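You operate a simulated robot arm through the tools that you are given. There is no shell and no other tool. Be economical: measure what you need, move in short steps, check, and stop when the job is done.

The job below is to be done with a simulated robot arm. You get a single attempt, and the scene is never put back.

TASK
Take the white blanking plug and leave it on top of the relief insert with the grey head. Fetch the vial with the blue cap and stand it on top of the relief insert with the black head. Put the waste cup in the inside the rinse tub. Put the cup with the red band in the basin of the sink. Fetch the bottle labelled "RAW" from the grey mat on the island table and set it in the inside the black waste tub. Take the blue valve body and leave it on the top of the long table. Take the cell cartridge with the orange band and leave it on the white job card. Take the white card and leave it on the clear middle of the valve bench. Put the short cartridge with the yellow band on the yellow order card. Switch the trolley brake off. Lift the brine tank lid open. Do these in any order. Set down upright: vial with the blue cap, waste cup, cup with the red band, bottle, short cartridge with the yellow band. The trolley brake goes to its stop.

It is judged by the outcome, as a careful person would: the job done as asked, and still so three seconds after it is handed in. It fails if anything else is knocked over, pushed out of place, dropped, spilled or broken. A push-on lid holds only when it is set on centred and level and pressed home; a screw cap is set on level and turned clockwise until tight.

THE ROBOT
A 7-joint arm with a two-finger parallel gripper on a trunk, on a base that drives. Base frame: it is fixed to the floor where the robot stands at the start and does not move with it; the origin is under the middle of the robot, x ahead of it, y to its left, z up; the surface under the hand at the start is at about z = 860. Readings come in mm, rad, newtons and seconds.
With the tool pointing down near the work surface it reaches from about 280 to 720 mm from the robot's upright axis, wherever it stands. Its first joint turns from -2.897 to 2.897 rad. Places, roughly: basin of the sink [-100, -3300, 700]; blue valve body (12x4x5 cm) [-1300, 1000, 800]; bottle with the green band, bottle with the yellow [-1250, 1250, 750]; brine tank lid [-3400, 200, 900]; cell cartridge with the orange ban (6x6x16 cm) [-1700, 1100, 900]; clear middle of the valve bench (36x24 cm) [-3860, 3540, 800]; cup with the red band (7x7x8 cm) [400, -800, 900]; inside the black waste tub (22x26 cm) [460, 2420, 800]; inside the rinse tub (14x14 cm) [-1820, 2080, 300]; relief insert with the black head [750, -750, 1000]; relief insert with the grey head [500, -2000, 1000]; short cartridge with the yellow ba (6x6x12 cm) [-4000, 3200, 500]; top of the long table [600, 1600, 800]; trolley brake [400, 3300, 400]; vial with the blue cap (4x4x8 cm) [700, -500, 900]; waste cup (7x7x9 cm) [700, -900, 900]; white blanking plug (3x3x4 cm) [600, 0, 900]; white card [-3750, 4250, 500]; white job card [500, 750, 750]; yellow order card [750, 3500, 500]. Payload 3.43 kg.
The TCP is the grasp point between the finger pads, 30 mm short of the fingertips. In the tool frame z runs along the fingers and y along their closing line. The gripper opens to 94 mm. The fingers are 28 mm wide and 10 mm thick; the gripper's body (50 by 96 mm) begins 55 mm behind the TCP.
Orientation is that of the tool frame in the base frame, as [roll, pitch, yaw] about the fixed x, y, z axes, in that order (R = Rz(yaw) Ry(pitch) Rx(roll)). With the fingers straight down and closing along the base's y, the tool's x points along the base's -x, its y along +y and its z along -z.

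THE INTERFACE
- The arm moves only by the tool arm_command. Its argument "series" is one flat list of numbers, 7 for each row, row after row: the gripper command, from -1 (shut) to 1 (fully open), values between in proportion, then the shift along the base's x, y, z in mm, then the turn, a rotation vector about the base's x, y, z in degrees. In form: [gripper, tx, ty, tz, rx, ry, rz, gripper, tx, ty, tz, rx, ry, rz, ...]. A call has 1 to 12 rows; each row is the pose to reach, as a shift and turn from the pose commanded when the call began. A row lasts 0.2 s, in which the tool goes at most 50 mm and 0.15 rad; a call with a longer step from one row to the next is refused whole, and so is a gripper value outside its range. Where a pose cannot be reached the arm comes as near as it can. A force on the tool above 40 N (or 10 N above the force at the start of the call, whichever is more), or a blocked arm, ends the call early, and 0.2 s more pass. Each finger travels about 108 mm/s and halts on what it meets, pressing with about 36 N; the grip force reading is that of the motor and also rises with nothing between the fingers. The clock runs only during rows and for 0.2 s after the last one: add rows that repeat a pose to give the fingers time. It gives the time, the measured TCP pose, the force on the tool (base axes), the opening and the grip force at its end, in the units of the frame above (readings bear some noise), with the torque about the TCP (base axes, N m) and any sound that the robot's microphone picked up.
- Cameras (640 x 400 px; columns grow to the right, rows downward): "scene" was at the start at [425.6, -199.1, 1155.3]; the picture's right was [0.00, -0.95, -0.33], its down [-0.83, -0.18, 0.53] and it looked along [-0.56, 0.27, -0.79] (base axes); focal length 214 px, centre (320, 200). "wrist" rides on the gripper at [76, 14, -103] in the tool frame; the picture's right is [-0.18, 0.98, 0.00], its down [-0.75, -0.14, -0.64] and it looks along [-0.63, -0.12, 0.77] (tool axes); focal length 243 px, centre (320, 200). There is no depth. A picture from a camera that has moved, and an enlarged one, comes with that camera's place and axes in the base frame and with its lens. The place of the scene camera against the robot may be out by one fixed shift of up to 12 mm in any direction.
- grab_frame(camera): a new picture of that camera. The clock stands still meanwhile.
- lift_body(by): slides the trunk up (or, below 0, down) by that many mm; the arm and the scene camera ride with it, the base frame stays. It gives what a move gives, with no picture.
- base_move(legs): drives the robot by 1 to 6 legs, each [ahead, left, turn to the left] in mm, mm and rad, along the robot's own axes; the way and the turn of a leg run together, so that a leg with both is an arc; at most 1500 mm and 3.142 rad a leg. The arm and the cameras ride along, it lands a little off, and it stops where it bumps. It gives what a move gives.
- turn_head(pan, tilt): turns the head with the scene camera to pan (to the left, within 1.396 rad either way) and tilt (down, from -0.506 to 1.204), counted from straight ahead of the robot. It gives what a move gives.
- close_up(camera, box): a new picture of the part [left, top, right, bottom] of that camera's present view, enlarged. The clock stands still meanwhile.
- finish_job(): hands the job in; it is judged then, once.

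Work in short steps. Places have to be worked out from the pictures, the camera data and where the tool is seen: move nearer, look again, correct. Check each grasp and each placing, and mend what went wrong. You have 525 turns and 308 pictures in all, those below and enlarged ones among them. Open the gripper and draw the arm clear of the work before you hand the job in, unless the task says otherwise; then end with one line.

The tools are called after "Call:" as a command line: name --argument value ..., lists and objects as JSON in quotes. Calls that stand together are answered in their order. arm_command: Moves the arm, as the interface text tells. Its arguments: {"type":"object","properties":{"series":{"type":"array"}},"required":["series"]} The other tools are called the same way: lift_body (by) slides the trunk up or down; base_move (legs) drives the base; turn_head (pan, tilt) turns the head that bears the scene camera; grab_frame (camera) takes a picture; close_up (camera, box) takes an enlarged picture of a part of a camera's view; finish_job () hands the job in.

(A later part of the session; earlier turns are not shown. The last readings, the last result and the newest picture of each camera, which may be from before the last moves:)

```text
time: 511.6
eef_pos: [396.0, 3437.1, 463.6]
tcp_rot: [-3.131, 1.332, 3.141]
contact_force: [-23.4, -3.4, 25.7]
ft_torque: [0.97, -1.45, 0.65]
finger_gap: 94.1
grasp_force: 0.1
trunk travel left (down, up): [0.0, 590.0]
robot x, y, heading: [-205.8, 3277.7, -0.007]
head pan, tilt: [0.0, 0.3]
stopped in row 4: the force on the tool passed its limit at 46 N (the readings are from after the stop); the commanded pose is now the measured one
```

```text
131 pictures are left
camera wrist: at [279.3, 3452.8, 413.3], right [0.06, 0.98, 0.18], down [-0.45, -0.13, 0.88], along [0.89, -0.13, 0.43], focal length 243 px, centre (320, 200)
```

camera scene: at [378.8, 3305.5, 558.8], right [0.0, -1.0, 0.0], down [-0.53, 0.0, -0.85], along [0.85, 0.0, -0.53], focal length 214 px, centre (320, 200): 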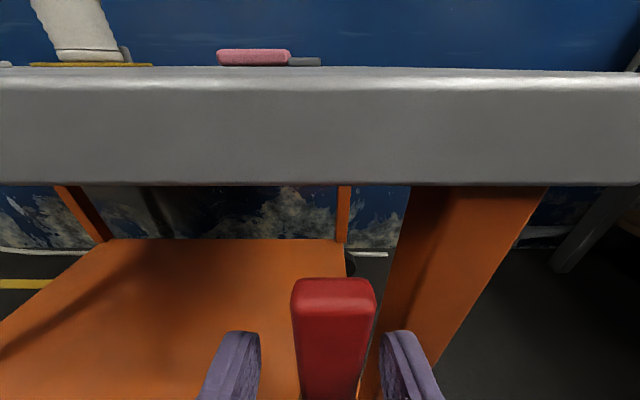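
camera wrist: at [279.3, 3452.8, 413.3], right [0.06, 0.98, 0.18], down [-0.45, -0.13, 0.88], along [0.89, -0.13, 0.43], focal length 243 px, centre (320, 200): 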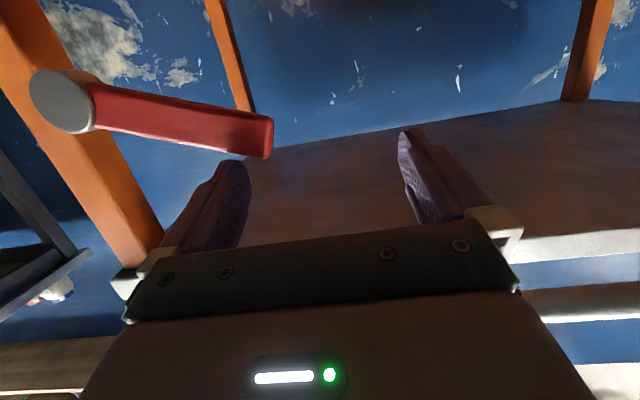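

The resistance comes from the head's camera touching the trolley handle (camera at about (382, 3444, 550)). I raise 12 mm and swing the head back out of the way.

Call:
arm_command --series '[1.0, 0, 0, 8, 0, 0, 0, 1.0, 0, 0, 14, 0, 0, 0]'

Call:
turn_head --pan 0.0 --tilt 1.1

Call:
grab_frame --camera "scene"

```text
time: 512.2
eef_pos: [398.5, 3436.4, 474.0]
tcp_rot: [-3.121, 1.325, -3.135]
contact_force: [-0.2, 0.2, 0.1]
ft_torque: [-0.02, 0.02, -0.03]
finger_gap: 94.0
grasp_force: 0.0
trunk travel left (down, up): [0.0, 590.0]
robot x, y, heading: [-205.1, 3277.4, -0.004]
head pan, tilt: [0.0, 0.3]
```

```text
time: 513.4
eef_pos: [397.9, 3437.4, 473.0]
tcp_rot: [-3.121, 1.324, -3.13]
contact_force: [0.1, 1.3, 0.7]
ft_torque: [-0.01, 0.02, 0.02]
finger_gap: 94.0
grasp_force: 0.1
trunk travel left (down, up): [0.0, 590.0]
robot x, y, heading: [-203.0, 3280.9, -0.007]
head pan, tilt: [0.0, 1.1]
```

```text
130 pictures are left
camera scene: at [336.0, 3446.1, 501.7], right [-0.01, -1.0, 0.01], down [-0.97, 0.01, -0.22], along [0.22, -0.01, -0.97], focal length 214 px, centre (320, 200)
```

scene: 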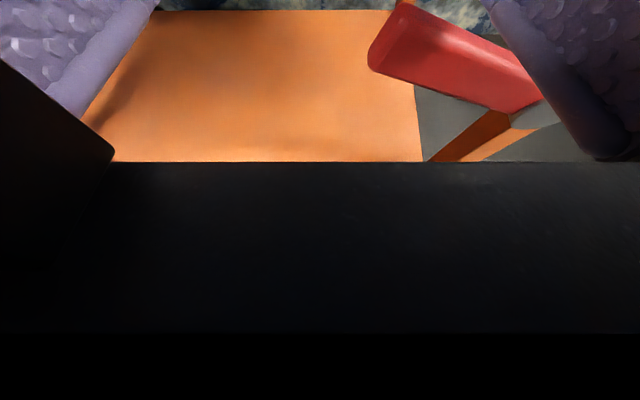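

The head is clear. I press the lever down with the right finger in small steps.

Call:
arm_command --series '[1.0, 0, -4, -10, 0, 0, 0, 1.0, 0, -4, -20, 0, 0, 0, 1.0, 0, -3, -30, 0, 0, 0, 1.0, 0, -2, -38, 0, 0, 0, 1.0, 0, 0, -46, 0, 0, 0, 1.0, 0, 0, -54, 0, 0, 0, 1.0, 0, 0, -62, 0, 0, 0]'

Call:
grab_frame --camera "wrist"

```text
time: 514.1
eef_pos: [404.2, 3432.8, 456.9]
tcp_rot: [-3.107, 1.351, -3.124]
contact_force: [2.9, -4.3, 17.9]
ft_torque: [-0.87, -0.34, 0.04]
finger_gap: 94.0
grasp_force: 0.0
trunk travel left (down, up): [0.0, 590.0]
robot x, y, heading: [-206.9, 3277.9, -0.005]
head pan, tilt: [0.0, 1.1]
stopped in row 3: the force on the tool passed its limit at 52 N (the readings are from after the stop); the commanded pose is now the measured one
```

```text
129 pictures are left
camera wrist: at [287.7, 3448.1, 404.2], right [0.05, 0.98, 0.17], down [-0.46, -0.13, 0.88], along [0.88, -0.13, 0.45], focal length 243 px, centre (320, 200)
```

wrist: 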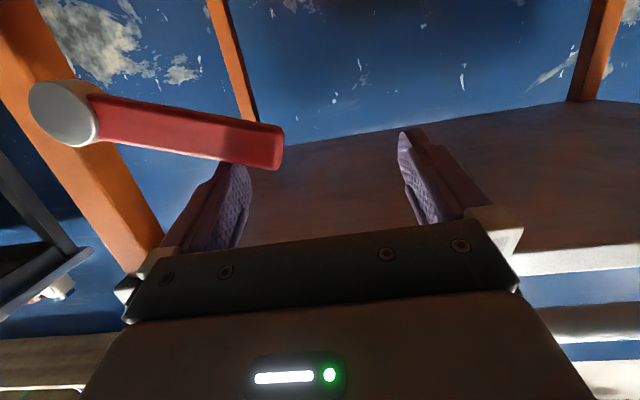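

Pressing with 50 N no longer moves the lever: it rests at about 70°, evidently its stop. I lift off, back away and check that it stays.

Call:
arm_command --series '[1.0, 0, 2, 6, 0, 0, 0, 1.0, 0, 4, 14, 0, 0, 0, 1.0, -20, 4, 16, 0, 0, 0, 1.0, -50, 4, 16, 0, 0, 0, 1.0, -90, 4, 20, 0, 0, 0]'

Call:
base_move --legs '[[-120, 0, 0]]'

Call:
turn_head --pan -0.4 --tilt 0.2

Call:
grab_frame --camera "scene"

```text
time: 515.3
eef_pos: [314.5, 3438.5, 475.9]
tcp_rot: [-3.113, 1.343, -3.127]
contact_force: [-0.6, -0.2, -0.5]
ft_torque: [0.02, 0.01, 0.03]
finger_gap: 93.8
grasp_force: 0.0
trunk travel left (down, up): [0.0, 590.0]
robot x, y, heading: [-204.6, 3280.7, -0.005]
head pan, tilt: [0.0, 1.1]
```

```text
time: 516.5
eef_pos: [198.3, 3435.9, 475.1]
tcp_rot: [-3.112, 1.342, -3.126]
contact_force: [-0.5, -0.4, -0.1]
ft_torque: [0.02, 0.0, 0.0]
finger_gap: 94.1
grasp_force: 0.1
trunk travel left (down, up): [0.0, 590.0]
robot x, y, heading: [-323.7, 3282.0, -0.001]
head pan, tilt: [0.0, 1.1]
```

```text
time: 517.7
eef_pos: [197.6, 3436.5, 476.1]
tcp_rot: [-3.112, 1.343, -3.127]
contact_force: [-0.6, -0.6, -0.5]
ft_torque: [-0.01, -0.02, 0.0]
finger_gap: 94.2
grasp_force: 0.0
trunk travel left (down, up): [0.0, 590.0]
robot x, y, heading: [-322.0, 3275.8, -0.006]
head pan, tilt: [-0.4, 0.201]
```

```text
128 pictures are left
camera scene: at [174.7, 3410.4, 571.9], right [-0.39, -0.91, 0.09], down [-0.4, 0.08, -0.91], along [0.83, -0.4, -0.4], focal length 214 px, centre (320, 200)
```

scene: 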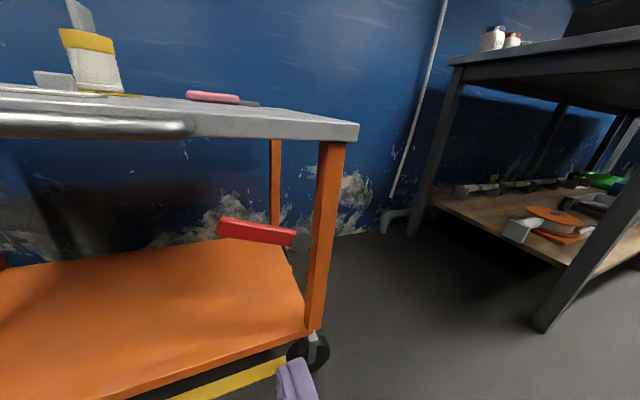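

The lever stays at its stop (about 72°), brake off. I back away, raise the trunk, and bring the tool back to pointing straight down.

Call:
base_move --legs '[[-150, 0, 0]]'

Call:
lift_body --by 400

Call:
arm_command --series '[0.5, -10, -15, 15, 0, 7.7, 0, 0.5, -20, -30, 30, 0, 15.4, 0, 0.5, -30, -45, 45, 0, 23.1, 0, 0.5, -40, -60, 60, 0, 30.8, 0, 0.5, -50, -75, 75, 0, 38.5, 0, 0.5, -60, -90, 90, 0, 46.2, 0, 0.5, -70, -105, 105, 0, 53.9, 0, 0.5, -80, -120, 120, 0, 61.6, 0, 0.5, -90, -135, 130, 0, 69.3, 0, 0.5, -100, -145, 130, 0, 77, 0]'

```text
time: 519.1
eef_pos: [48.0, 3439.2, 474.8]
tcp_rot: [-3.109, 1.343, -3.128]
contact_force: [-0.2, 0.7, -1.4]
ft_torque: [0.0, -0.01, 0.01]
finger_gap: 94.0
grasp_force: 0.0
trunk travel left (down, up): [0.0, 590.0]
robot x, y, heading: [-470.2, 3282.3, -0.008]
head pan, tilt: [-0.4, 0.201]
```

```text
time: 522.9
eef_pos: [47.6, 3438.9, 875.3]
tcp_rot: [-3.111, 1.342, -3.129]
contact_force: [-0.1, -0.3, -0.2]
ft_torque: [0.0, -0.02, 0.0]
finger_gap: 93.9
grasp_force: 0.2
trunk travel left (down, up): [-400.0, 190.0]
robot x, y, heading: [-473.3, 3281.3, -0.008]
head pan, tilt: [-0.4, 0.201]
```

```text
time: 525.1
eef_pos: [-49.8, 3292.5, 1005.9]
tcp_rot: [-3.126, -0.003, -3.138]
contact_force: [0.1, -0.3, -0.1]
ft_torque: [0.0, 0.02, 0.0]
finger_gap: 70.7
grasp_force: 0.2
trunk travel left (down, up): [-400.0, 190.0]
robot x, y, heading: [-472.5, 3278.8, -0.01]
head pan, tilt: [-0.4, 0.201]
```

I drive down the corridor to the island's east side and turn to face it.

Call:
lift_body --by 110

Call:
base_move --legs '[[0, -1000, 0], [0, -1000, 0.01], [0, 0, 1.57], [0, 0, 1.57]]'

Call:
turn_head --pan 0.0 --tilt -0.5

Call:
grab_frame --camera "scene"

```text
time: 526.6
eef_pos: [-50.4, 3289.8, 1115.2]
tcp_rot: [-3.126, -0.002, -3.139]
contact_force: [-0.1, -1.0, -0.6]
ft_torque: [0.01, 0.01, 0.04]
finger_gap: 70.6
grasp_force: 0.0
trunk travel left (down, up): [-510.0, 80.0]
robot x, y, heading: [-467.7, 3283.6, -0.008]
head pan, tilt: [-0.4, 0.201]
```

```text
time: 544.2
eef_pos: [-856.6, 1231.7, 1116.0]
tcp_rot: [-3.127, -0.001, 0.042]
contact_force: [-0.1, -0.6, 1.0]
ft_torque: [0.02, 0.0, -0.02]
finger_gap: 70.5
grasp_force: 0.1
trunk travel left (down, up): [-510.0, 80.0]
robot x, y, heading: [-438.0, 1258.7, -3.113]
head pan, tilt: [-0.4, 0.201]
```

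```text
time: 545.3
eef_pos: [-857.2, 1232.0, 1116.7]
tcp_rot: [-3.126, 0.002, 0.044]
contact_force: [0.0, -0.1, 0.4]
ft_torque: [0.0, 0.02, -0.02]
finger_gap: 70.5
grasp_force: 0.0
trunk travel left (down, up): [-510.0, 80.0]
robot x, y, heading: [-438.1, 1257.8, -3.11]
head pan, tilt: [0.0, -0.499]
```

```text
127 pictures are left
camera scene: at [-1008.1, 1232.6, 1175.9], right [-0.04, 1.0, 0.02], down [0.88, 0.05, -0.48], along [-0.48, -0.01, -0.88], focal length 214 px, centre (320, 200)
```

scene: 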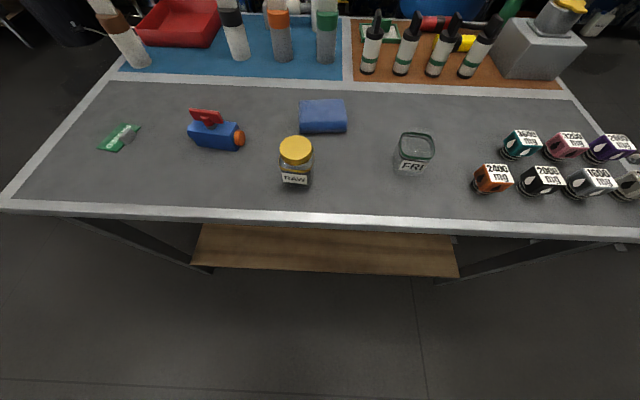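

I see the RAW bottle, the blue valve body, and the orange-band cell cartridge on the blue mat behind. I zoom to be sure of the labels.

Call:
close_up --camera "scene" --box '[90, 0, 450, 210]'

```text
1.78 times, centred on (270, 105) of scene
camera zoom: at [-1008.1, 1232.6, 1175.9], right [-0.04, 1.0, 0.02], down [0.88, 0.05, -0.48], along [-0.48, -0.01, -0.88], focal length 381 px, centre (409, 369)
```

zoom: 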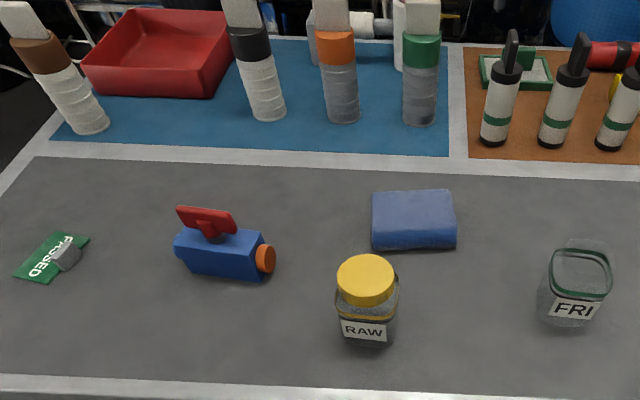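

RAW confirmed at about (-1272, 1165). I drive closer and look with the wrist camera.

Call:
base_move --legs '[[260, 70, -0.03]]'

Call:
arm_command --series '[1, -25, 0, 0, -0.9, 0, 0, 1, -50, 0, -15, -0.9, 0, 0, 1, -75, 0, -30, -0.9, 0, 0]'

Call:
grab_frame --camera "wrist"

```text
time: 547.2
eef_pos: [-1117.6, 1172.0, 1116.1]
tcp_rot: [-3.124, -0.003, 0.01]
contact_force: [-0.8, -0.5, -0.3]
ft_torque: [0.05, -0.05, 0.01]
finger_gap: 70.4
grasp_force: 0.1
trunk travel left (down, up): [-510.0, 80.0]
robot x, y, heading: [-694.5, 1187.1, 3.138]
head pan, tilt: [0.0, -0.499]
```

```text
time: 548.0
eef_pos: [-1192.9, 1175.8, 1086.9]
tcp_rot: [3.14, 0.0, 0.006]
contact_force: [0.4, 0.6, 0.7]
ft_torque: [0.02, 0.01, 0.02]
finger_gap: 94.4
grasp_force: 0.0
trunk travel left (down, up): [-510.0, 80.0]
robot x, y, heading: [-693.5, 1182.9, 3.136]
head pan, tilt: [0.0, -0.499]
```

```text
125 pictures are left
camera wrist: at [-1116.8, 1161.3, 1188.3], right [-0.18, -0.98, 0.0], down [-0.76, 0.14, 0.64], along [-0.63, 0.11, -0.77], focal length 243 px, centre (320, 200)
```

wrist: 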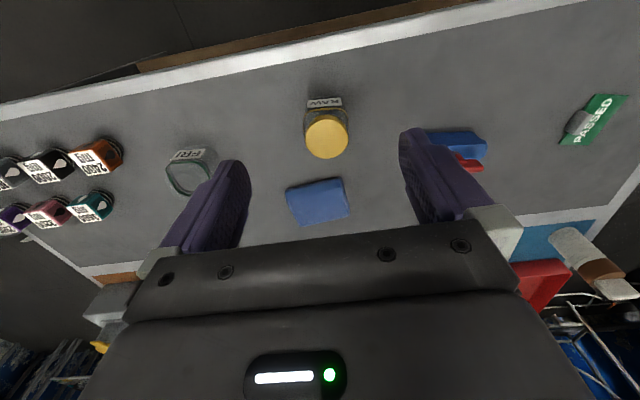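

Triangulated: bottle at about (-1231, 1173), cap top near z≈944. I move above and descend partway.

Call:
arm_command --series '[1, -20, -2, -20, 0, 0, 0, 1, -38, -3, -55, 0, 0, 0, 1, -38, -3, -85, 0, 0, 0]'

Call:
grab_frame --camera "wrist"

```text
time: 548.8
eef_pos: [-1229.8, 1171.7, 1001.7]
tcp_rot: [3.14, 0.0, 0.009]
contact_force: [0.3, 0.1, 0.5]
ft_torque: [0.01, 0.02, 0.01]
finger_gap: 94.2
grasp_force: 0.1
trunk travel left (down, up): [-510.0, 80.0]
robot x, y, heading: [-694.2, 1181.5, 3.136]
head pan, tilt: [0.0, -0.499]
```

```text
124 pictures are left
camera wrist: at [-1154.0, 1157.8, 1104.3], right [-0.18, -0.98, 0.0], down [-0.76, 0.13, 0.64], along [-0.63, 0.11, -0.77], focal length 243 px, centre (320, 200)
```

wrist: 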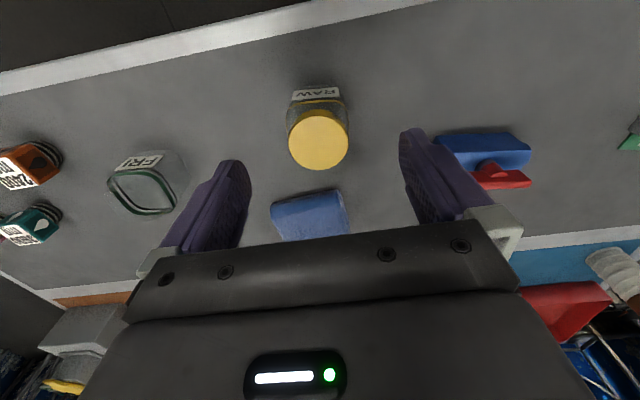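

Cap top z≈930, bottle at (-1237, 1174). I descend to 895 and close.

Call:
arm_command --series '[1, -4, 1, -30, 0, 0, 0, 1, -7, 2, -65, 0, 0, 0, 1, -7, 2, -95, 0, 0, 0, 1, -7, 2, -107, 0, 0, 0, 0.4, -7, 2, -107, 0, 0, 0, -1, -7, 2, -107, 0, 0, 0, -1, -7, 2, -107, 0, 0, 0, -1, -7, 2, -107, 0, 0, 0]'

Call:
grab_frame --camera "wrist"

```text
time: 550.6
eef_pos: [-1237.9, 1172.9, 893.8]
tcp_rot: [3.141, -0.003, 0.008]
contact_force: [-0.4, 0.2, 1.0]
ft_torque: [0.03, -0.03, 0.01]
finger_gap: 59.5
grasp_force: 36.0
trunk travel left (down, up): [-510.0, 80.0]
robot x, y, heading: [-695.7, 1183.2, 3.136]
head pan, tilt: [0.0, -0.499]
```

```text
123 pictures are left
camera wrist: at [-1160.7, 1159.2, 996.2], right [-0.18, -0.98, 0.0], down [-0.76, 0.13, 0.64], along [-0.63, 0.11, -0.77], focal length 243 px, centre (320, 200)
```

wrist: 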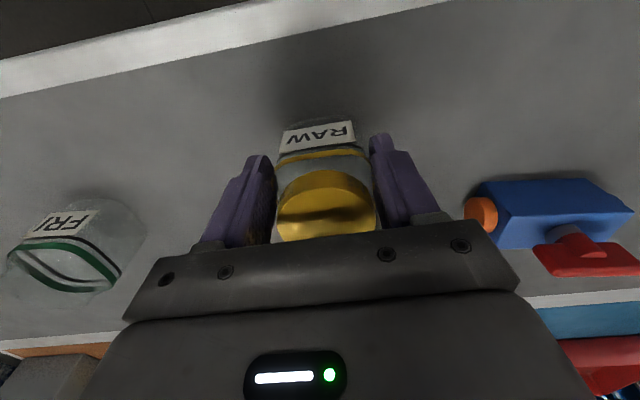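

Held. I lift, retract, and turn round toward the long table on the east side.

Call:
arm_command --series '[-1, 0, 0, 15, 0, 0, 0, -1, 0, 0, 45, 0, 0, 0, -1, 0, 0, 85, 0, 0, 0, -1, 0, 0, 130, 0, 0, 0, -1, 0, 0, 175, 0, 0, 0, -1, 20, 0, 205, 0, 0, 0, -1, 60, 0, 215, 0, 0, 0, -1, 100, 0, 220, 0, 0, 0, -1, 140, 0, 220, 0, 0, 0]'

Call:
base_move --legs '[[-300, 0, 0], [0, -1200, 0], [0, 0, -1.57], [0, 0, -1.57]]'

Call:
grab_frame --camera "scene"

```text
time: 552.6
eef_pos: [-1096.5, 1173.6, 1116.5]
tcp_rot: [3.141, 0.0, 0.009]
contact_force: [-0.2, -0.7, -1.1]
ft_torque: [-0.04, 0.02, -0.02]
finger_gap: 59.5
grasp_force: 35.7
trunk travel left (down, up): [-510.0, 80.0]
robot x, y, heading: [-696.6, 1186.1, 3.146]
head pan, tilt: [0.0, -0.499]
```

```text
time: 568.1
eef_pos: [22.1, 2410.2, 1115.7]
tcp_rot: [-3.141, 0.0, 3.115]
contact_force: [-0.1, 0.0, -0.3]
ft_torque: [0.0, 0.05, 0.02]
finger_gap: 59.7
grasp_force: 35.8
trunk travel left (down, up): [-510.0, 80.0]
robot x, y, heading: [-379.1, 2413.1, -0.033]
head pan, tilt: [0.0, -0.499]
```

```text
122 pictures are left
camera scene: at [171.2, 2414.5, 1175.8], right [-0.03, -1.0, 0.0], down [-0.88, 0.02, -0.48], along [0.48, -0.01, -0.88], focal length 214 px, centre (320, 200)
```

scene: 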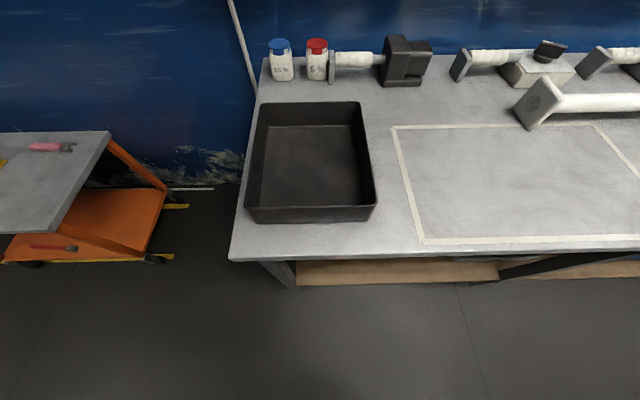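

The black tub's centre works out at about (460, 2422). I drive ahead and move the bottle over it.

Call:
base_move --legs '[[280, 5, 0.033]]'

Call:
arm_command --series '[-1, 35, 0, 0, 0, 0, 0, -1, 75, 0, 0, 0, 0, 0, -1, 115, 3, 0, 0, 0, 0, -1, 150, 5, 0, 0, 0, 0, -1, 150, 5, -30, 0, 0, 0]'

Call:
grab_frame --camera "wrist"

```text
time: 570.1
eef_pos: [300.5, 2423.1, 1115.9]
tcp_rot: [3.142, -0.003, -3.137]
contact_force: [-0.3, -0.5, -1.6]
ft_torque: [0.0, 0.04, 0.01]
finger_gap: 59.4
grasp_force: 36.4
trunk travel left (down, up): [-510.0, 80.0]
robot x, y, heading: [-104.4, 2411.1, -0.003]
head pan, tilt: [0.0, -0.499]
```

```text
time: 571.3
eef_pos: [451.2, 2427.0, 1085.9]
tcp_rot: [3.141, 0.0, -3.136]
contact_force: [1.6, 0.6, -1.2]
ft_torque: [-0.05, 0.07, 0.01]
finger_gap: 59.2
grasp_force: 35.5
trunk travel left (down, up): [-510.0, 80.0]
robot x, y, heading: [-102.3, 2414.9, -0.002]
head pan, tilt: [0.0, -0.499]
```

```text
121 pictures are left
camera wrist: at [374.8, 2441.4, 1187.6], right [0.18, 0.98, 0.0], down [0.75, -0.14, 0.64], along [0.63, -0.11, -0.77], focal length 243 px, centre (320, 200)
```

wrist: 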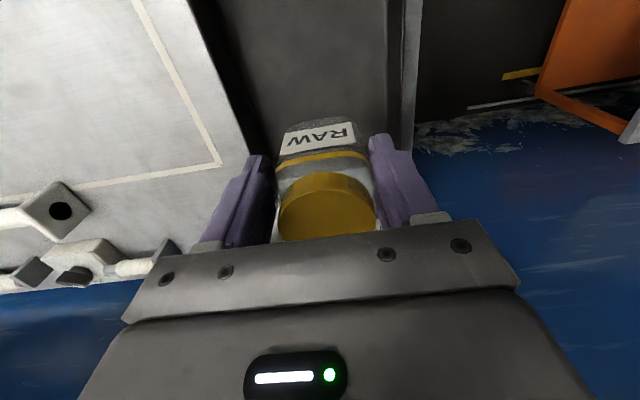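

Centred within the tub walls. I lower the trunk 120 mm, then descend slowly to contact.

Call:
lift_body --by -120

Call:
arm_command --series '[-1, 6, -4, -20, 0, 0, 0, -1, 6, -4, -40, 0, 0, 0, -1, 6, -4, -60, 0, 0, 0, -1, 6, -4, -75, 0, 0, 0, -1, 6, -4, -85, 0, 0, 0, -1, 6, -4, -92, 0, 0, 0, -1, 6, -4, -97, 0, 0, 0, -1, 6, -4, -102, 0, 0, 0, -1, 6, -4, -107, 0, 0, 0, -1, 6, -4, -112, 0, 0, 0, -1, 6, -4, -116, 0, 0, 0]'

Call:
grab_frame --camera "wrist"

```text
time: 572.8
eef_pos: [448.7, 2427.5, 965.1]
tcp_rot: [-3.141, 0.001, -3.136]
contact_force: [-0.5, -0.1, -0.2]
ft_torque: [-0.01, 0.01, 0.0]
finger_gap: 59.3
grasp_force: 36.2
trunk travel left (down, up): [-390.0, 200.0]
robot x, y, heading: [-105.7, 2410.4, -0.004]
head pan, tilt: [0.0, -0.499]
```

```text
time: 574.2
eef_pos: [458.0, 2422.1, 877.5]
tcp_rot: [-3.141, 0.005, -3.136]
contact_force: [-8.1, -0.2, 30.3]
ft_torque: [-0.05, 0.88, -0.05]
finger_gap: 59.6
grasp_force: 36.1
trunk travel left (down, up): [-390.0, 200.0]
robot x, y, heading: [-102.5, 2415.6, -0.001]
head pan, tilt: [0.0, -0.499]
stopped in row 7: the force on the tool passed its limit at 50 N (the readings are from after the stop); the commanded pose is now the measured one
```

```text
120 pictures are left
camera wrist: at [380.3, 2437.5, 979.3], right [0.18, 0.98, 0.0], down [0.75, -0.14, 0.65], along [0.64, -0.11, -0.76], focal length 243 px, centre (320, 200)
```

wrist: 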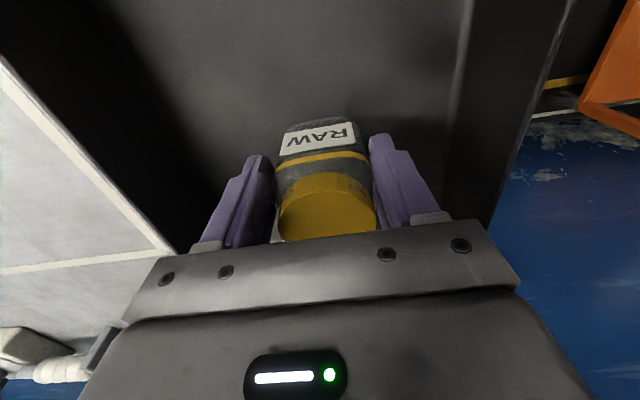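

Contact with the tub floor at 877.5. I ease, open and rise.

Call:
arm_command --series '[-1, 0, 0, 3, 0, 0, 0, 0.4, 0, 0, 3, 0, 0, 0, 0.7, 0, 0, 3, 0, 0, 0, 0.7, 0, 0, 3, 0, 0, 0, 0.7, 0, 0, 40, 0, 0, 0, 0.7, 0, 0, 85, 0, 0, 0, 0.7, -20, 0, 125, 0, 0, 0]'

Call:
grab_frame --camera "wrist"

```text
time: 575.9
eef_pos: [438.7, 2426.3, 1000.8]
tcp_rot: [3.141, 0.006, -3.133]
contact_force: [-0.2, -0.4, -0.2]
ft_torque: [0.01, -0.05, 0.0]
finger_gap: 79.8
grasp_force: 0.0
trunk travel left (down, up): [-390.0, 200.0]
robot x, y, heading: [-105.4, 2411.7, 0.002]
head pan, tilt: [0.0, -0.499]
```

```text
119 pictures are left
camera wrist: at [362.8, 2440.6, 1103.0], right [0.18, 0.98, 0.0], down [0.75, -0.14, 0.65], along [0.64, -0.11, -0.76], focal length 243 px, centre (320, 200)
```

wrist: 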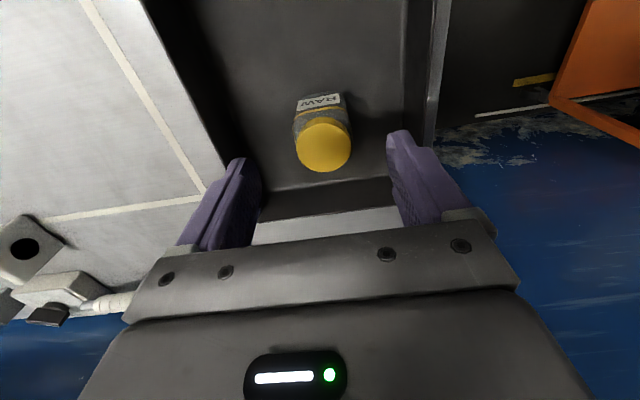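

The bottle stands in the black tub. Now the blue valve body on the island near (-1317, 1000): I retract, raise, turn and drive there.

Call:
arm_command --series '[0.7, -30, 0, 30, 0, 0, 0, 0.7, -70, 0, 55, 0, 0, 0, 0.7, -110, 0, 75, 0, 0, 0, 0.7, -140, 0, 85, 0, 0, 0]'

Call:
lift_body --by 60

Call:
base_move --legs '[[-330, 0, 0], [0, -1390, 0], [0, 0, 1.57], [0, 0, 1.57], [220, 0, 0]]'

Call:
grab_frame --camera "scene"

```text
time: 576.9
eef_pos: [298.2, 2425.7, 1087.1]
tcp_rot: [3.141, 0.004, -3.135]
contact_force: [0.5, -0.1, -0.2]
ft_torque: [0.0, -0.01, -0.01]
finger_gap: 79.9
grasp_force: 0.0
trunk travel left (down, up): [-390.0, 200.0]
robot x, y, heading: [-103.2, 2412.0, -0.003]
head pan, tilt: [0.0, -0.499]
```

```text
time: 577.9
eef_pos: [298.3, 2424.5, 1147.3]
tcp_rot: [3.141, 0.003, -3.136]
contact_force: [-0.8, 0.6, -0.7]
ft_torque: [0.0, 0.0, -0.03]
finger_gap: 79.8
grasp_force: 0.1
trunk travel left (down, up): [-450.0, 140.0]
robot x, y, heading: [-101.2, 2416.8, -0.007]
head pan, tilt: [0.0, -0.499]
```

```text
time: 595.4
eef_pos: [-1063.7, 1034.5, 1146.0]
tcp_rot: [3.14, 0.002, 0.0]
contact_force: [-0.8, 0.0, -0.9]
ft_torque: [-0.01, -0.04, 0.01]
finger_gap: 79.7
grasp_force: 0.1
trunk travel left (down, up): [-450.0, 140.0]
robot x, y, heading: [-660.9, 1044.1, 3.132]
head pan, tilt: [0.0, -0.499]
```

```text
118 pictures are left
camera scene: at [-1214.0, 1042.9, 1207.4], right [0.0, 1.0, 0.0], down [0.88, 0.0, -0.48], along [-0.48, 0.0, -0.88], focal length 214 px, centre (320, 200)
```

scene: 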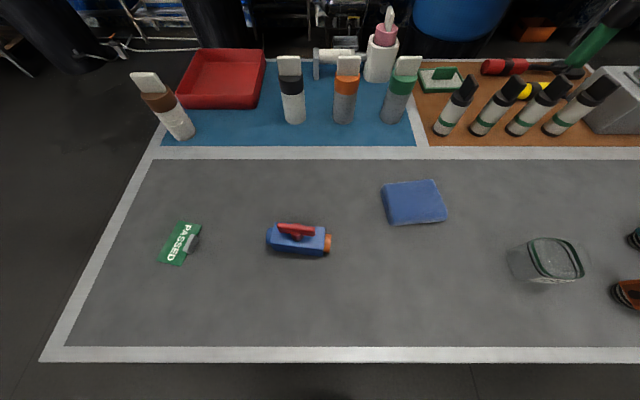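

The valve body lies along y (turned about 7°) at about (-1324, 998); the orange cartridge stands at about (-1620, 1089). I step nearer and turn the tool by 83° so the fingers close across the body.

Call:
base_move --legs '[[80, 20, 0.01]]'

Call:
arm_command --series '[0.5, -15, -2, 0, 0, 0, 8.3, 0.5, -30, -4, 0, 0, 0, 16.6, 0.5, -45, -6, 0, 0, 0, 24.9, 0.5, -60, -8, 0, 0, 0, 33.2, 0.5, -75, -10, 0, 0, 0, 41.5, 0.5, -90, -12, 0, 0, 0, 49.8, 0.5, -105, -14, 0, 0, 0, 58.1, 0.5, -120, -16, 0, 0, 0, 66.4, 0.5, -135, -18, 0, 0, 0, 74.7, 0.5, -150, -20, 0, 0, 0, 83, 0.5, -165, -20, -30, 0, 0, 83]'

Call:
grab_frame --camera "wrist"

```text
time: 596.5
eef_pos: [-1142.4, 1010.2, 1146.3]
tcp_rot: [3.141, 0.004, 0.007]
contact_force: [0.4, 0.7, -0.1]
ft_torque: [0.03, -0.04, -0.01]
finger_gap: 79.8
grasp_force: 0.0
trunk travel left (down, up): [-450.0, 140.0]
robot x, y, heading: [-743.5, 1025.5, 3.145]
head pan, tilt: [0.0, -0.499]
```

```text
time: 598.9
eef_pos: [-1307.7, 990.5, 1115.3]
tcp_rot: [3.14, 0.006, 1.458]
contact_force: [-0.2, 0.8, 0.5]
ft_torque: [-0.01, -0.03, -0.02]
finger_gap: 70.3
grasp_force: 0.0
trunk travel left (down, up): [-450.0, 140.0]
robot x, y, heading: [-745.1, 1024.8, 3.142]
head pan, tilt: [0.0, -0.499]
```

```text
117 pictures are left
camera wrist: at [-1285.1, 1065.4, 1217.3], right [0.96, -0.29, 0.0], down [-0.22, -0.73, 0.65], along [-0.19, -0.62, -0.76], focal length 243 px, centre (320, 200)
```

wrist: 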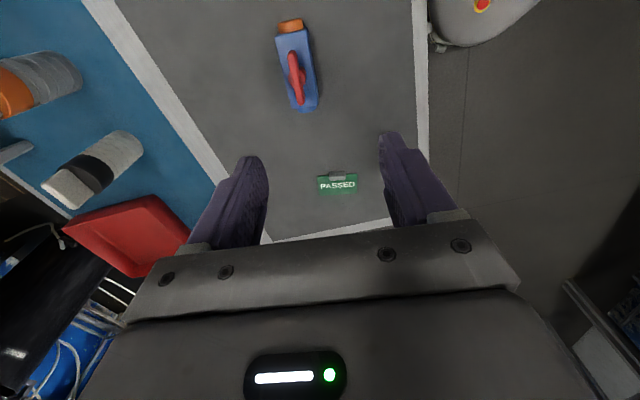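

Body centre at about (-1334, 1000), axis aligned with the tool. I move above it and descend partway.

Call:
arm_command --series '[0.5, -13, 5, -35, 0, 0, 0, 0.5, -26, 9, -75, 0, 0, 0, 0.5, -26, 9, -120, 0, 0, 0, 0.5, -26, 9, -155, 0, 0, 0]'

Call:
grab_frame --camera "wrist"

```text
time: 599.9
eef_pos: [-1332.9, 1000.8, 962.3]
tcp_rot: [3.14, 0.005, 1.457]
contact_force: [0.0, -0.4, -0.2]
ft_torque: [0.01, -0.02, 0.02]
finger_gap: 70.6
grasp_force: 0.0
trunk travel left (down, up): [-450.0, 140.0]
robot x, y, heading: [-737.8, 1027.8, 3.138]
head pan, tilt: [0.0, -0.499]
```

```text
116 pictures are left
camera wrist: at [-1310.2, 1076.0, 1064.3], right [0.96, -0.29, 0.0], down [-0.22, -0.73, 0.65], along [-0.19, -0.62, -0.76], focal length 243 px, centre (320, 200)
```

wrist: 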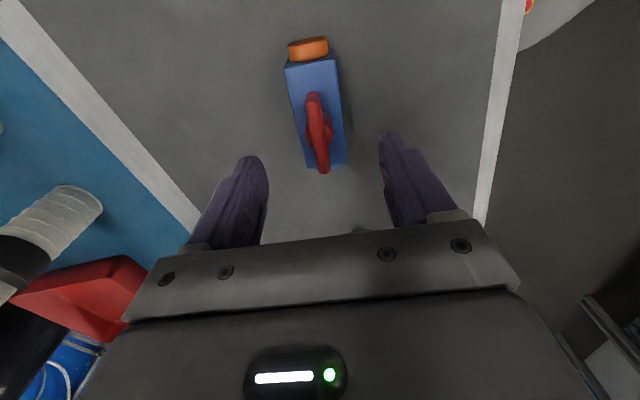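

Body width gives its top at z≈865, so the table is near 820. I descend to about 857 and close.

Call:
arm_command --series '[0.5, -2, 1, -35, 0, 0, 0, 0.5, -3, 2, -70, 0, 0, 0, 0.5, -3, 2, -95, 0, 0, 0, 0.5, -3, 2, -105, 0, 0, 0, 0.0, -3, 2, -105, 0, 0, 0, -1, -3, 2, -105, 0, 0, 0, -1, -3, 2, -105, 0, 0, 0, -1, -3, 2, -105, 0, 0, 0]'

Call:
grab_frame --camera "wrist"

```text
time: 601.7
eef_pos: [-1333.6, 1001.2, 857.3]
tcp_rot: [3.141, 0.005, 1.459]
contact_force: [-0.4, -0.7, 0.2]
ft_torque: [-0.05, 0.07, -0.01]
finger_gap: 44.1
grasp_force: 36.0
trunk travel left (down, up): [-450.0, 140.0]
robot x, y, heading: [-740.6, 1023.4, 3.138]
head pan, tilt: [0.0, -0.499]
```

```text
115 pictures are left
camera wrist: at [-1311.5, 1076.3, 958.7], right [0.96, -0.29, 0.0], down [-0.23, -0.73, 0.65], along [-0.19, -0.62, -0.76], focal length 243 px, centre (320, 200)
```

wrist: 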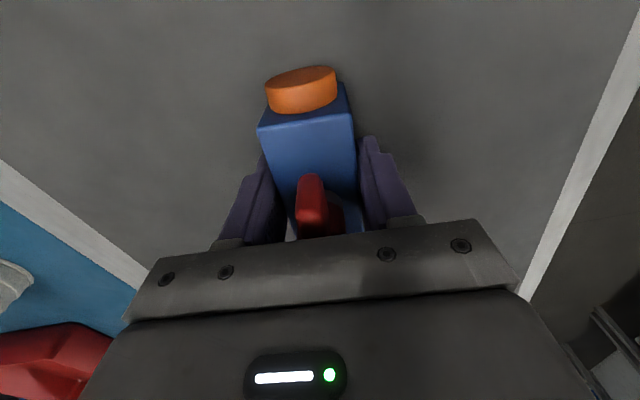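

Gripped (44 mm). I lift, retract, and carry it across to the long table around y≈1650.

Call:
arm_command --series '[-1, 0, 0, 25, 0, 0, 0, -1, 0, 0, 65, 0, 0, 0, -1, 0, 0, 110, 0, 0, 0, -1, 0, 0, 155, 0, 0, 0, -1, 0, 0, 200, 0, 0, 0, -1, 20, 0, 240, 0, 0, 0, -1, 60, 5, 260, 0, 0, 0, -1, 105, 10, 265, 0, 0, 0, -1, 150, 15, 265, 0, 0, 0, -1, 190, 20, 265, 0, 0, 0]'

Call:
base_move --legs '[[-320, 0, 0], [0, -620, 0], [0, 0, -1.57], [0, 0, -1.57]]'

Call:
turn_head --pan 1.2 --tilt 0.0

Call:
grab_frame --camera "scene"

```text
time: 603.9
eef_pos: [-1145.8, 1023.2, 1122.3]
tcp_rot: [-3.14, 0.005, 1.458]
contact_force: [0.1, 1.1, -2.7]
ft_torque: [-0.01, 0.0, 0.0]
finger_gap: 44.1
grasp_force: 35.9
trunk travel left (down, up): [-450.0, 140.0]
robot x, y, heading: [-742.6, 1026.5, 3.142]
head pan, tilt: [0.0, -0.499]
```

```text
time: 616.7
eef_pos: [-31.2, 1626.9, 1122.2]
tcp_rot: [-3.14, 0.007, -1.687]
contact_force: [-0.3, 0.0, -2.3]
ft_torque: [0.01, 0.01, -0.02]
finger_gap: 43.8
grasp_force: 35.9
trunk travel left (down, up): [-450.0, 140.0]
robot x, y, heading: [-438.3, 1624.9, -0.0]
head pan, tilt: [0.0, -0.499]
```

```text
time: 618.1
eef_pos: [-32.6, 1627.7, 1121.7]
tcp_rot: [3.141, 0.005, -1.686]
contact_force: [-0.9, 0.2, -2.5]
ft_torque: [-0.02, 0.03, 0.0]
finger_gap: 44.0
grasp_force: 36.3
trunk travel left (down, up): [-450.0, 140.0]
robot x, y, heading: [-438.2, 1627.2, -0.002]
head pan, tilt: [1.201, 0.0]
```

```text
114 pictures are left
camera scene: at [-103.3, 1753.8, 1217.3], right [0.36, -0.04, -0.93], down [-0.11, -0.99, 0.0], along [-0.93, 0.11, -0.36], focal length 214 px, centre (320, 200)
```

scene: 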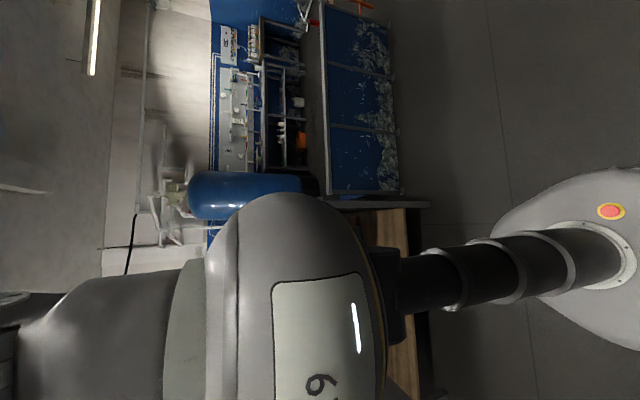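

Call:
turn_head --pan -1.0 --tilt 0.0

Call:
grab_frame --camera "scene"

```text
time: 620.2
eef_pos: [-32.6, 1627.4, 1122.0]
tcp_rot: [-3.14, 0.006, -1.684]
contact_force: [-1.2, -0.6, -1.7]
ft_torque: [-0.01, -0.01, -0.03]
finger_gap: 44.1
grasp_force: 36.1
trunk travel left (down, up): [-450.0, 140.0]
robot x, y, heading: [-435.9, 1622.1, -0.004]
head pan, tilt: [-1.0, 0.0]
```

```text
113 pictures are left
camera scene: at [55.2, 1735.5, 1201.1], right [0.54, -0.07, 0.84], down [-0.11, -0.99, 0.0], along [0.84, -0.09, -0.54], focal length 214 px, centre (320, 200)
```

scene: 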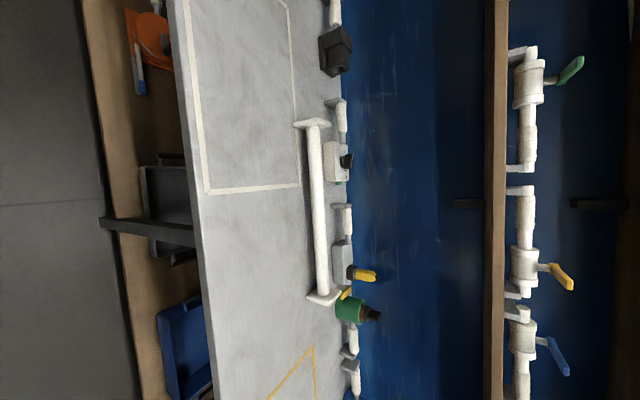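

The long table has a clear stretch around y≈1590, x 280–600. I drive in, extend and lower toward (450, 1590).

Call:
base_move --legs '[[370, -35, 0.004]]'

Call:
lift_body --by -100

Call:
arm_command --series '[-1, 30, 0, 0, 0, 0, 0, -1, 65, 0, 0, 0, 0, 0, -1, 105, 0, 0, 0, 0, 0, -1, 110, 0, -40, 0, 0, 0, -1, 110, 0, -80, 0, 0, 0]'

Call:
grab_frame --camera "wrist"

```text
time: 622.5
eef_pos: [343.8, 1591.5, 1121.3]
tcp_rot: [3.14, 0.005, -1.685]
contact_force: [0.4, 0.5, -3.1]
ft_torque: [-0.01, 0.05, 0.04]
finger_gap: 43.9
grasp_force: 36.1
trunk travel left (down, up): [-450.0, 140.0]
robot x, y, heading: [-59.7, 1586.9, -0.002]
head pan, tilt: [-1.0, 0.0]
```

```text
time: 623.9
eef_pos: [343.1, 1591.3, 1021.9]
tcp_rot: [3.141, 0.006, -1.686]
contact_force: [-0.1, -0.4, -2.7]
ft_torque: [-0.03, -0.01, -0.01]
finger_gap: 44.0
grasp_force: 36.2
trunk travel left (down, up): [-350.0, 240.0]
robot x, y, heading: [-58.9, 1591.4, -0.0]
head pan, tilt: [-1.0, 0.0]
```

```text
time: 625.1
eef_pos: [454.9, 1587.4, 942.9]
tcp_rot: [3.141, 0.004, -1.685]
contact_force: [0.5, 0.6, -2.8]
ft_torque: [-0.01, 0.0, 0.0]
finger_gap: 44.3
grasp_force: 36.0
trunk travel left (down, up): [-350.0, 240.0]
robot x, y, heading: [-61.0, 1588.0, 0.001]
head pan, tilt: [-1.0, 0.0]
```

```text
112 pictures are left
camera wrist: at [431.8, 1514.1, 1043.9], right [-0.96, 0.29, 0.0], down [0.23, 0.73, 0.65], along [0.19, 0.62, -0.76], focal length 243 px, centre (320, 200)
```

wrist: 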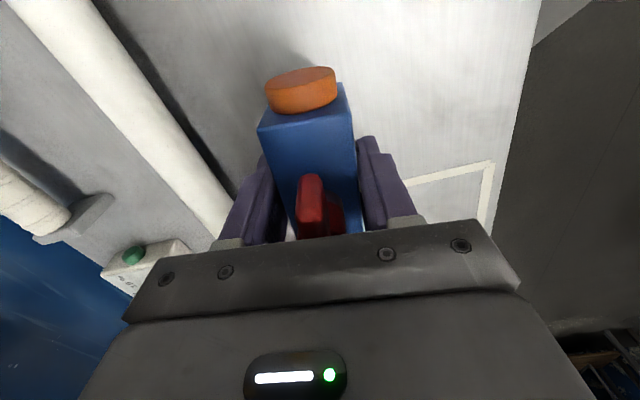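

The rail is about 60 mm clear of the gripper. I lower to contact.

Call:
arm_command --series '[-1, -10, 0, -30, 0, 0, 0, -1, -10, 0, -60, 0, 0, 0, -1, -10, 0, -80, 0, 0, 0, -1, -10, 0, -90, 0, 0, 0, -1, -10, 0, -95, 0, 0, 0, -1, -10, 0, -99, 0, 0, 0, -1, -10, 0, -103, 0, 0, 0, -1, -10, 0, -107, 0, 0, 0, -1, -10, 0, -111, 0, 0, 0, -1, -10, 0, -115, 0, 0, 0]'

```text
time: 627.3
eef_pos: [442.6, 1590.5, 830.5]
tcp_rot: [-3.14, 0.004, -1.684]
contact_force: [-6.3, -1.1, 18.8]
ft_torque: [0.37, 0.17, 0.16]
finger_gap: 44.1
grasp_force: 35.7
trunk travel left (down, up): [-350.0, 240.0]
robot x, y, heading: [-63.0, 1587.6, 0.001]
head pan, tilt: [-1.0, 0.0]
stopped in row 10: the force on the tool passed its limit at 49 N (the readings are from after the stop); the commanded pose is now the measured one
```

Contact at 830. I ease, open and rise.

Call:
arm_command --series '[-1, 0, 0, 2, 0, 0, 0, 0.2, 0, 0, 2, 0, 0, 0, 0.5, 0, 0, 2, 0, 0, 0, 0.5, 0, 0, 2, 0, 0, 0, 0.5, 0, 0, 40, 0, 0, 0, 0.5, 0, 0, 85, 0, 0, 0, 0.5, 0, 0, 130, 0, 0, 0, 0.5, 0, 0, 175, 0, 0, 0]'

Call:
grab_frame --camera "wrist"

```text
time: 629.1
eef_pos: [444.9, 1587.7, 1005.9]
tcp_rot: [3.141, 0.004, -1.686]
contact_force: [-0.6, -0.4, 0.0]
ft_torque: [0.01, -0.03, 0.03]
finger_gap: 70.4
grasp_force: 0.1
trunk travel left (down, up): [-350.0, 240.0]
robot x, y, heading: [-61.3, 1591.6, -0.001]
head pan, tilt: [-1.0, 0.0]
```

```text
111 pictures are left
camera wrist: at [422.9, 1513.6, 1106.2], right [-0.96, 0.3, 0.0], down [0.23, 0.73, 0.65], along [0.19, 0.62, -0.76], focal length 243 px, centre (320, 200)
```

wrist: 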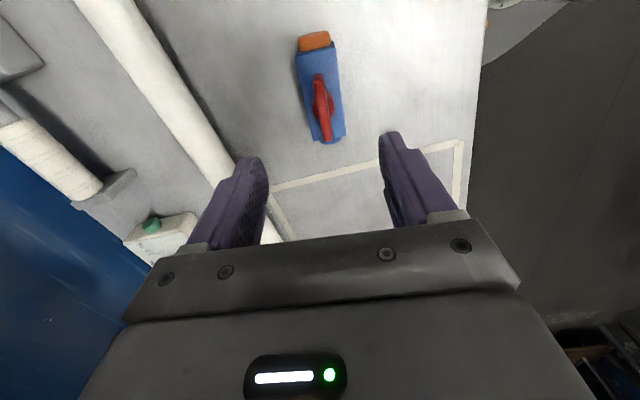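

The valve body lies on the long table. Last item: the orange-band cell cartridge. I retract, drive back to the island and approach close to its east edge.

Call:
arm_command --series '[0.5, -35, 0, 30, 0, 0, 0, 0.5, -75, 0, 60, 0, 0, 0, 0.5, -110, 0, 90, 0, 0, 0, 0.5, -120, 0, 110, 0, 0, 0]'

Call:
lift_body --by 100

Call:
base_move --legs '[[-420, 0, 0], [0, -500, 0], [0, 0, 1.57], [0, 0, 1.57], [370, 0, 0]]'

Call:
grab_frame --camera "wrist"

```text
time: 630.1
eef_pos: [320.9, 1590.5, 1113.7]
tcp_rot: [3.141, 0.003, -1.688]
contact_force: [1.1, -0.9, -0.3]
ft_torque: [0.03, 0.0, 0.02]
finger_gap: 70.6
grasp_force: 0.1
trunk travel left (down, up): [-350.0, 240.0]
robot x, y, heading: [-66.2, 1589.4, -0.003]
head pan, tilt: [-1.0, 0.0]
```

```text
time: 631.4
eef_pos: [321.9, 1590.9, 1213.5]
tcp_rot: [3.14, 0.004, -1.686]
contact_force: [-0.9, -0.3, 0.2]
ft_torque: [0.0, -0.04, 0.02]
finger_gap: 70.2
grasp_force: 0.1
trunk travel left (down, up): [-450.0, 140.0]
robot x, y, heading: [-61.6, 1588.4, -0.003]
head pan, tilt: [-1.0, 0.0]
```

```text
time: 646.2
eef_pos: [-1241.4, 1066.9, 1212.9]
tcp_rot: [-3.14, 0.003, 1.499]
contact_force: [-0.9, -0.2, -0.8]
ft_torque: [0.01, -0.02, 0.02]
finger_gap: 70.6
grasp_force: 0.1
trunk travel left (down, up): [-450.0, 140.0]
robot x, y, heading: [-856.2, 1084.7, -3.101]
head pan, tilt: [-1.0, 0.0]
```

```text
110 pictures are left
camera wrist: at [-1220.2, 1143.6, 1314.9], right [0.97, -0.25, 0.0], down [-0.19, -0.74, 0.65], along [-0.16, -0.62, -0.76], focal length 243 px, centre (320, 200)
```

wrist: 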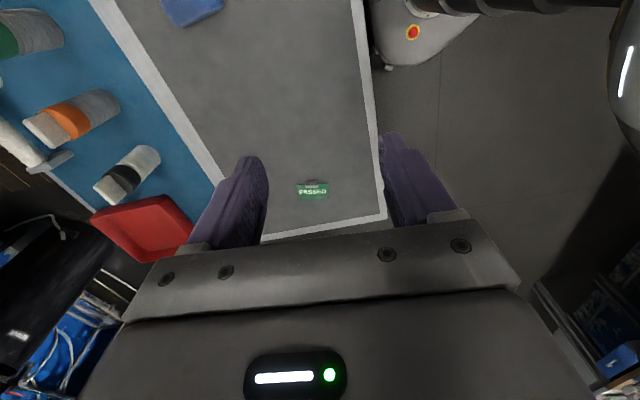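

The cartridge is at about (-1660, 1097), some 730 mm from where the robot can stand on this side. I turn the tool back to close along y and tilt it 28° forward for extra reach, gripping the body, with neighbours about 85 mm away.

Call:
base_move --legs '[[55, 0, -0.04]]'

Call:
arm_command --series '[0.5, 0, 2, 0, 0, 0, -8, 0.5, 0, 4, 0, 0, 0, -16, 0.5, 0, 6, 0, 0, 0, -24, 0.5, 0, 8, 0, 0, 0, -32, 0.5, 0, 10, 0, 0, 0, -40, 0.5, 0, 12, 0, 0, 0, -48, 0.5, 0, 14, 0, 0, 0, -56, 0.5, 0, 16, 0, 0, 0, -64, 0.5, 0, 18, 0, 0, 0, -72, 0.5, 0, 20, 0, 0, 0, -80, 0.5, 0, 22, 0, 0, 0, -83.5]'

Call:
arm_command --series '[0.5, -40, 0, 0, 0, 7, 0, 0.5, -85, 0, 0, 0, 14, 0, 0.5, -130, 0, 0, 0, 21, 0, 0.5, -175, 0, -10, 0, 28, 0, 0.5, -215, 0, -20, 0, 28, 0]'

Call:
turn_head --pan 0.0 --tilt -0.4

Call:
grab_frame --camera "scene"

Call:
grab_frame --camera "wrist"

```text
time: 647.2
eef_pos: [-1296.3, 1081.7, 1213.1]
tcp_rot: [3.14, 0.004, 1.462]
contact_force: [-0.5, 0.2, 0.9]
ft_torque: [0.03, -0.04, -0.01]
finger_gap: 70.3
grasp_force: 0.1
trunk travel left (down, up): [-450.0, 140.0]
robot x, y, heading: [-910.5, 1085.4, -3.139]
head pan, tilt: [-1.0, 0.0]
```

```text
time: 649.6
eef_pos: [-1294.9, 1104.5, 1212.5]
tcp_rot: [-3.142, 0.004, -0.001]
contact_force: [-0.2, -0.2, 0.8]
ft_torque: [0.0, 0.01, 0.0]
finger_gap: 70.3
grasp_force: 0.1
trunk travel left (down, up): [-450.0, 140.0]
robot x, y, heading: [-916.5, 1086.5, -3.14]
head pan, tilt: [-1.0, 0.0]
```

```text
time: 650.8
eef_pos: [-1511.8, 1103.0, 1192.5]
tcp_rot: [-3.14, 0.492, 0.003]
contact_force: [-0.6, -0.5, 0.0]
ft_torque: [0.03, 0.01, -0.02]
finger_gap: 70.6
grasp_force: 0.1
trunk travel left (down, up): [-450.0, 140.0]
robot x, y, heading: [-914.1, 1085.2, -3.14]
head pan, tilt: [-1.0, 0.0]
```

```text
time: 652.1
eef_pos: [-1510.1, 1103.2, 1194.3]
tcp_rot: [-3.139, 0.493, 0.003]
contact_force: [0.1, 0.8, 0.3]
ft_torque: [-0.01, 0.0, 0.0]
finger_gap: 70.5
grasp_force: 0.0
trunk travel left (down, up): [-450.0, 140.0]
robot x, y, heading: [-909.2, 1086.4, -3.141]
head pan, tilt: [0.0, -0.4]
```

```text
109 pictures are left
camera scene: at [-1609.7, 1111.0, 1308.5], right [0.0, 1.0, 0.0], down [0.63, 0.0, -0.78], along [-0.78, 0.0, -0.63], focal length 214 px, centre (320, 200)
```

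scene: 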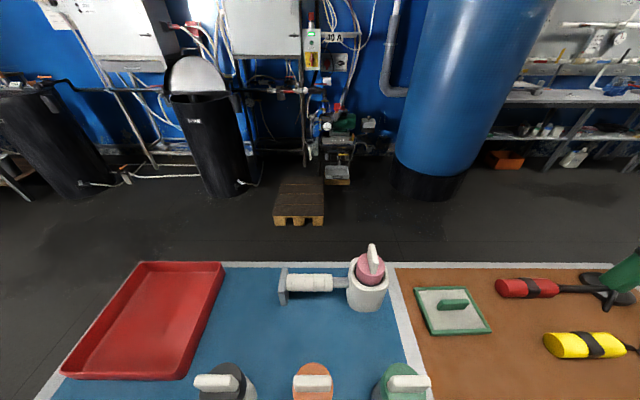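

```text
108 pictures are left
camera wrist: at [-1394.2, 1089.3, 1247.3], right [-0.16, -0.98, 0.09], down [-0.36, 0.14, 0.92], along [-0.92, 0.12, -0.38], focal length 243 px, centre (320, 200)
```

wrist: 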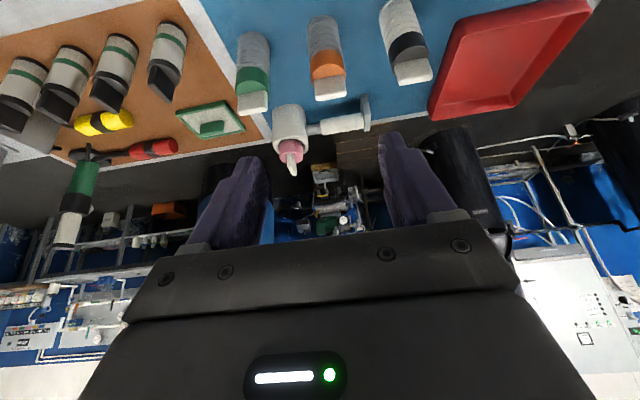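

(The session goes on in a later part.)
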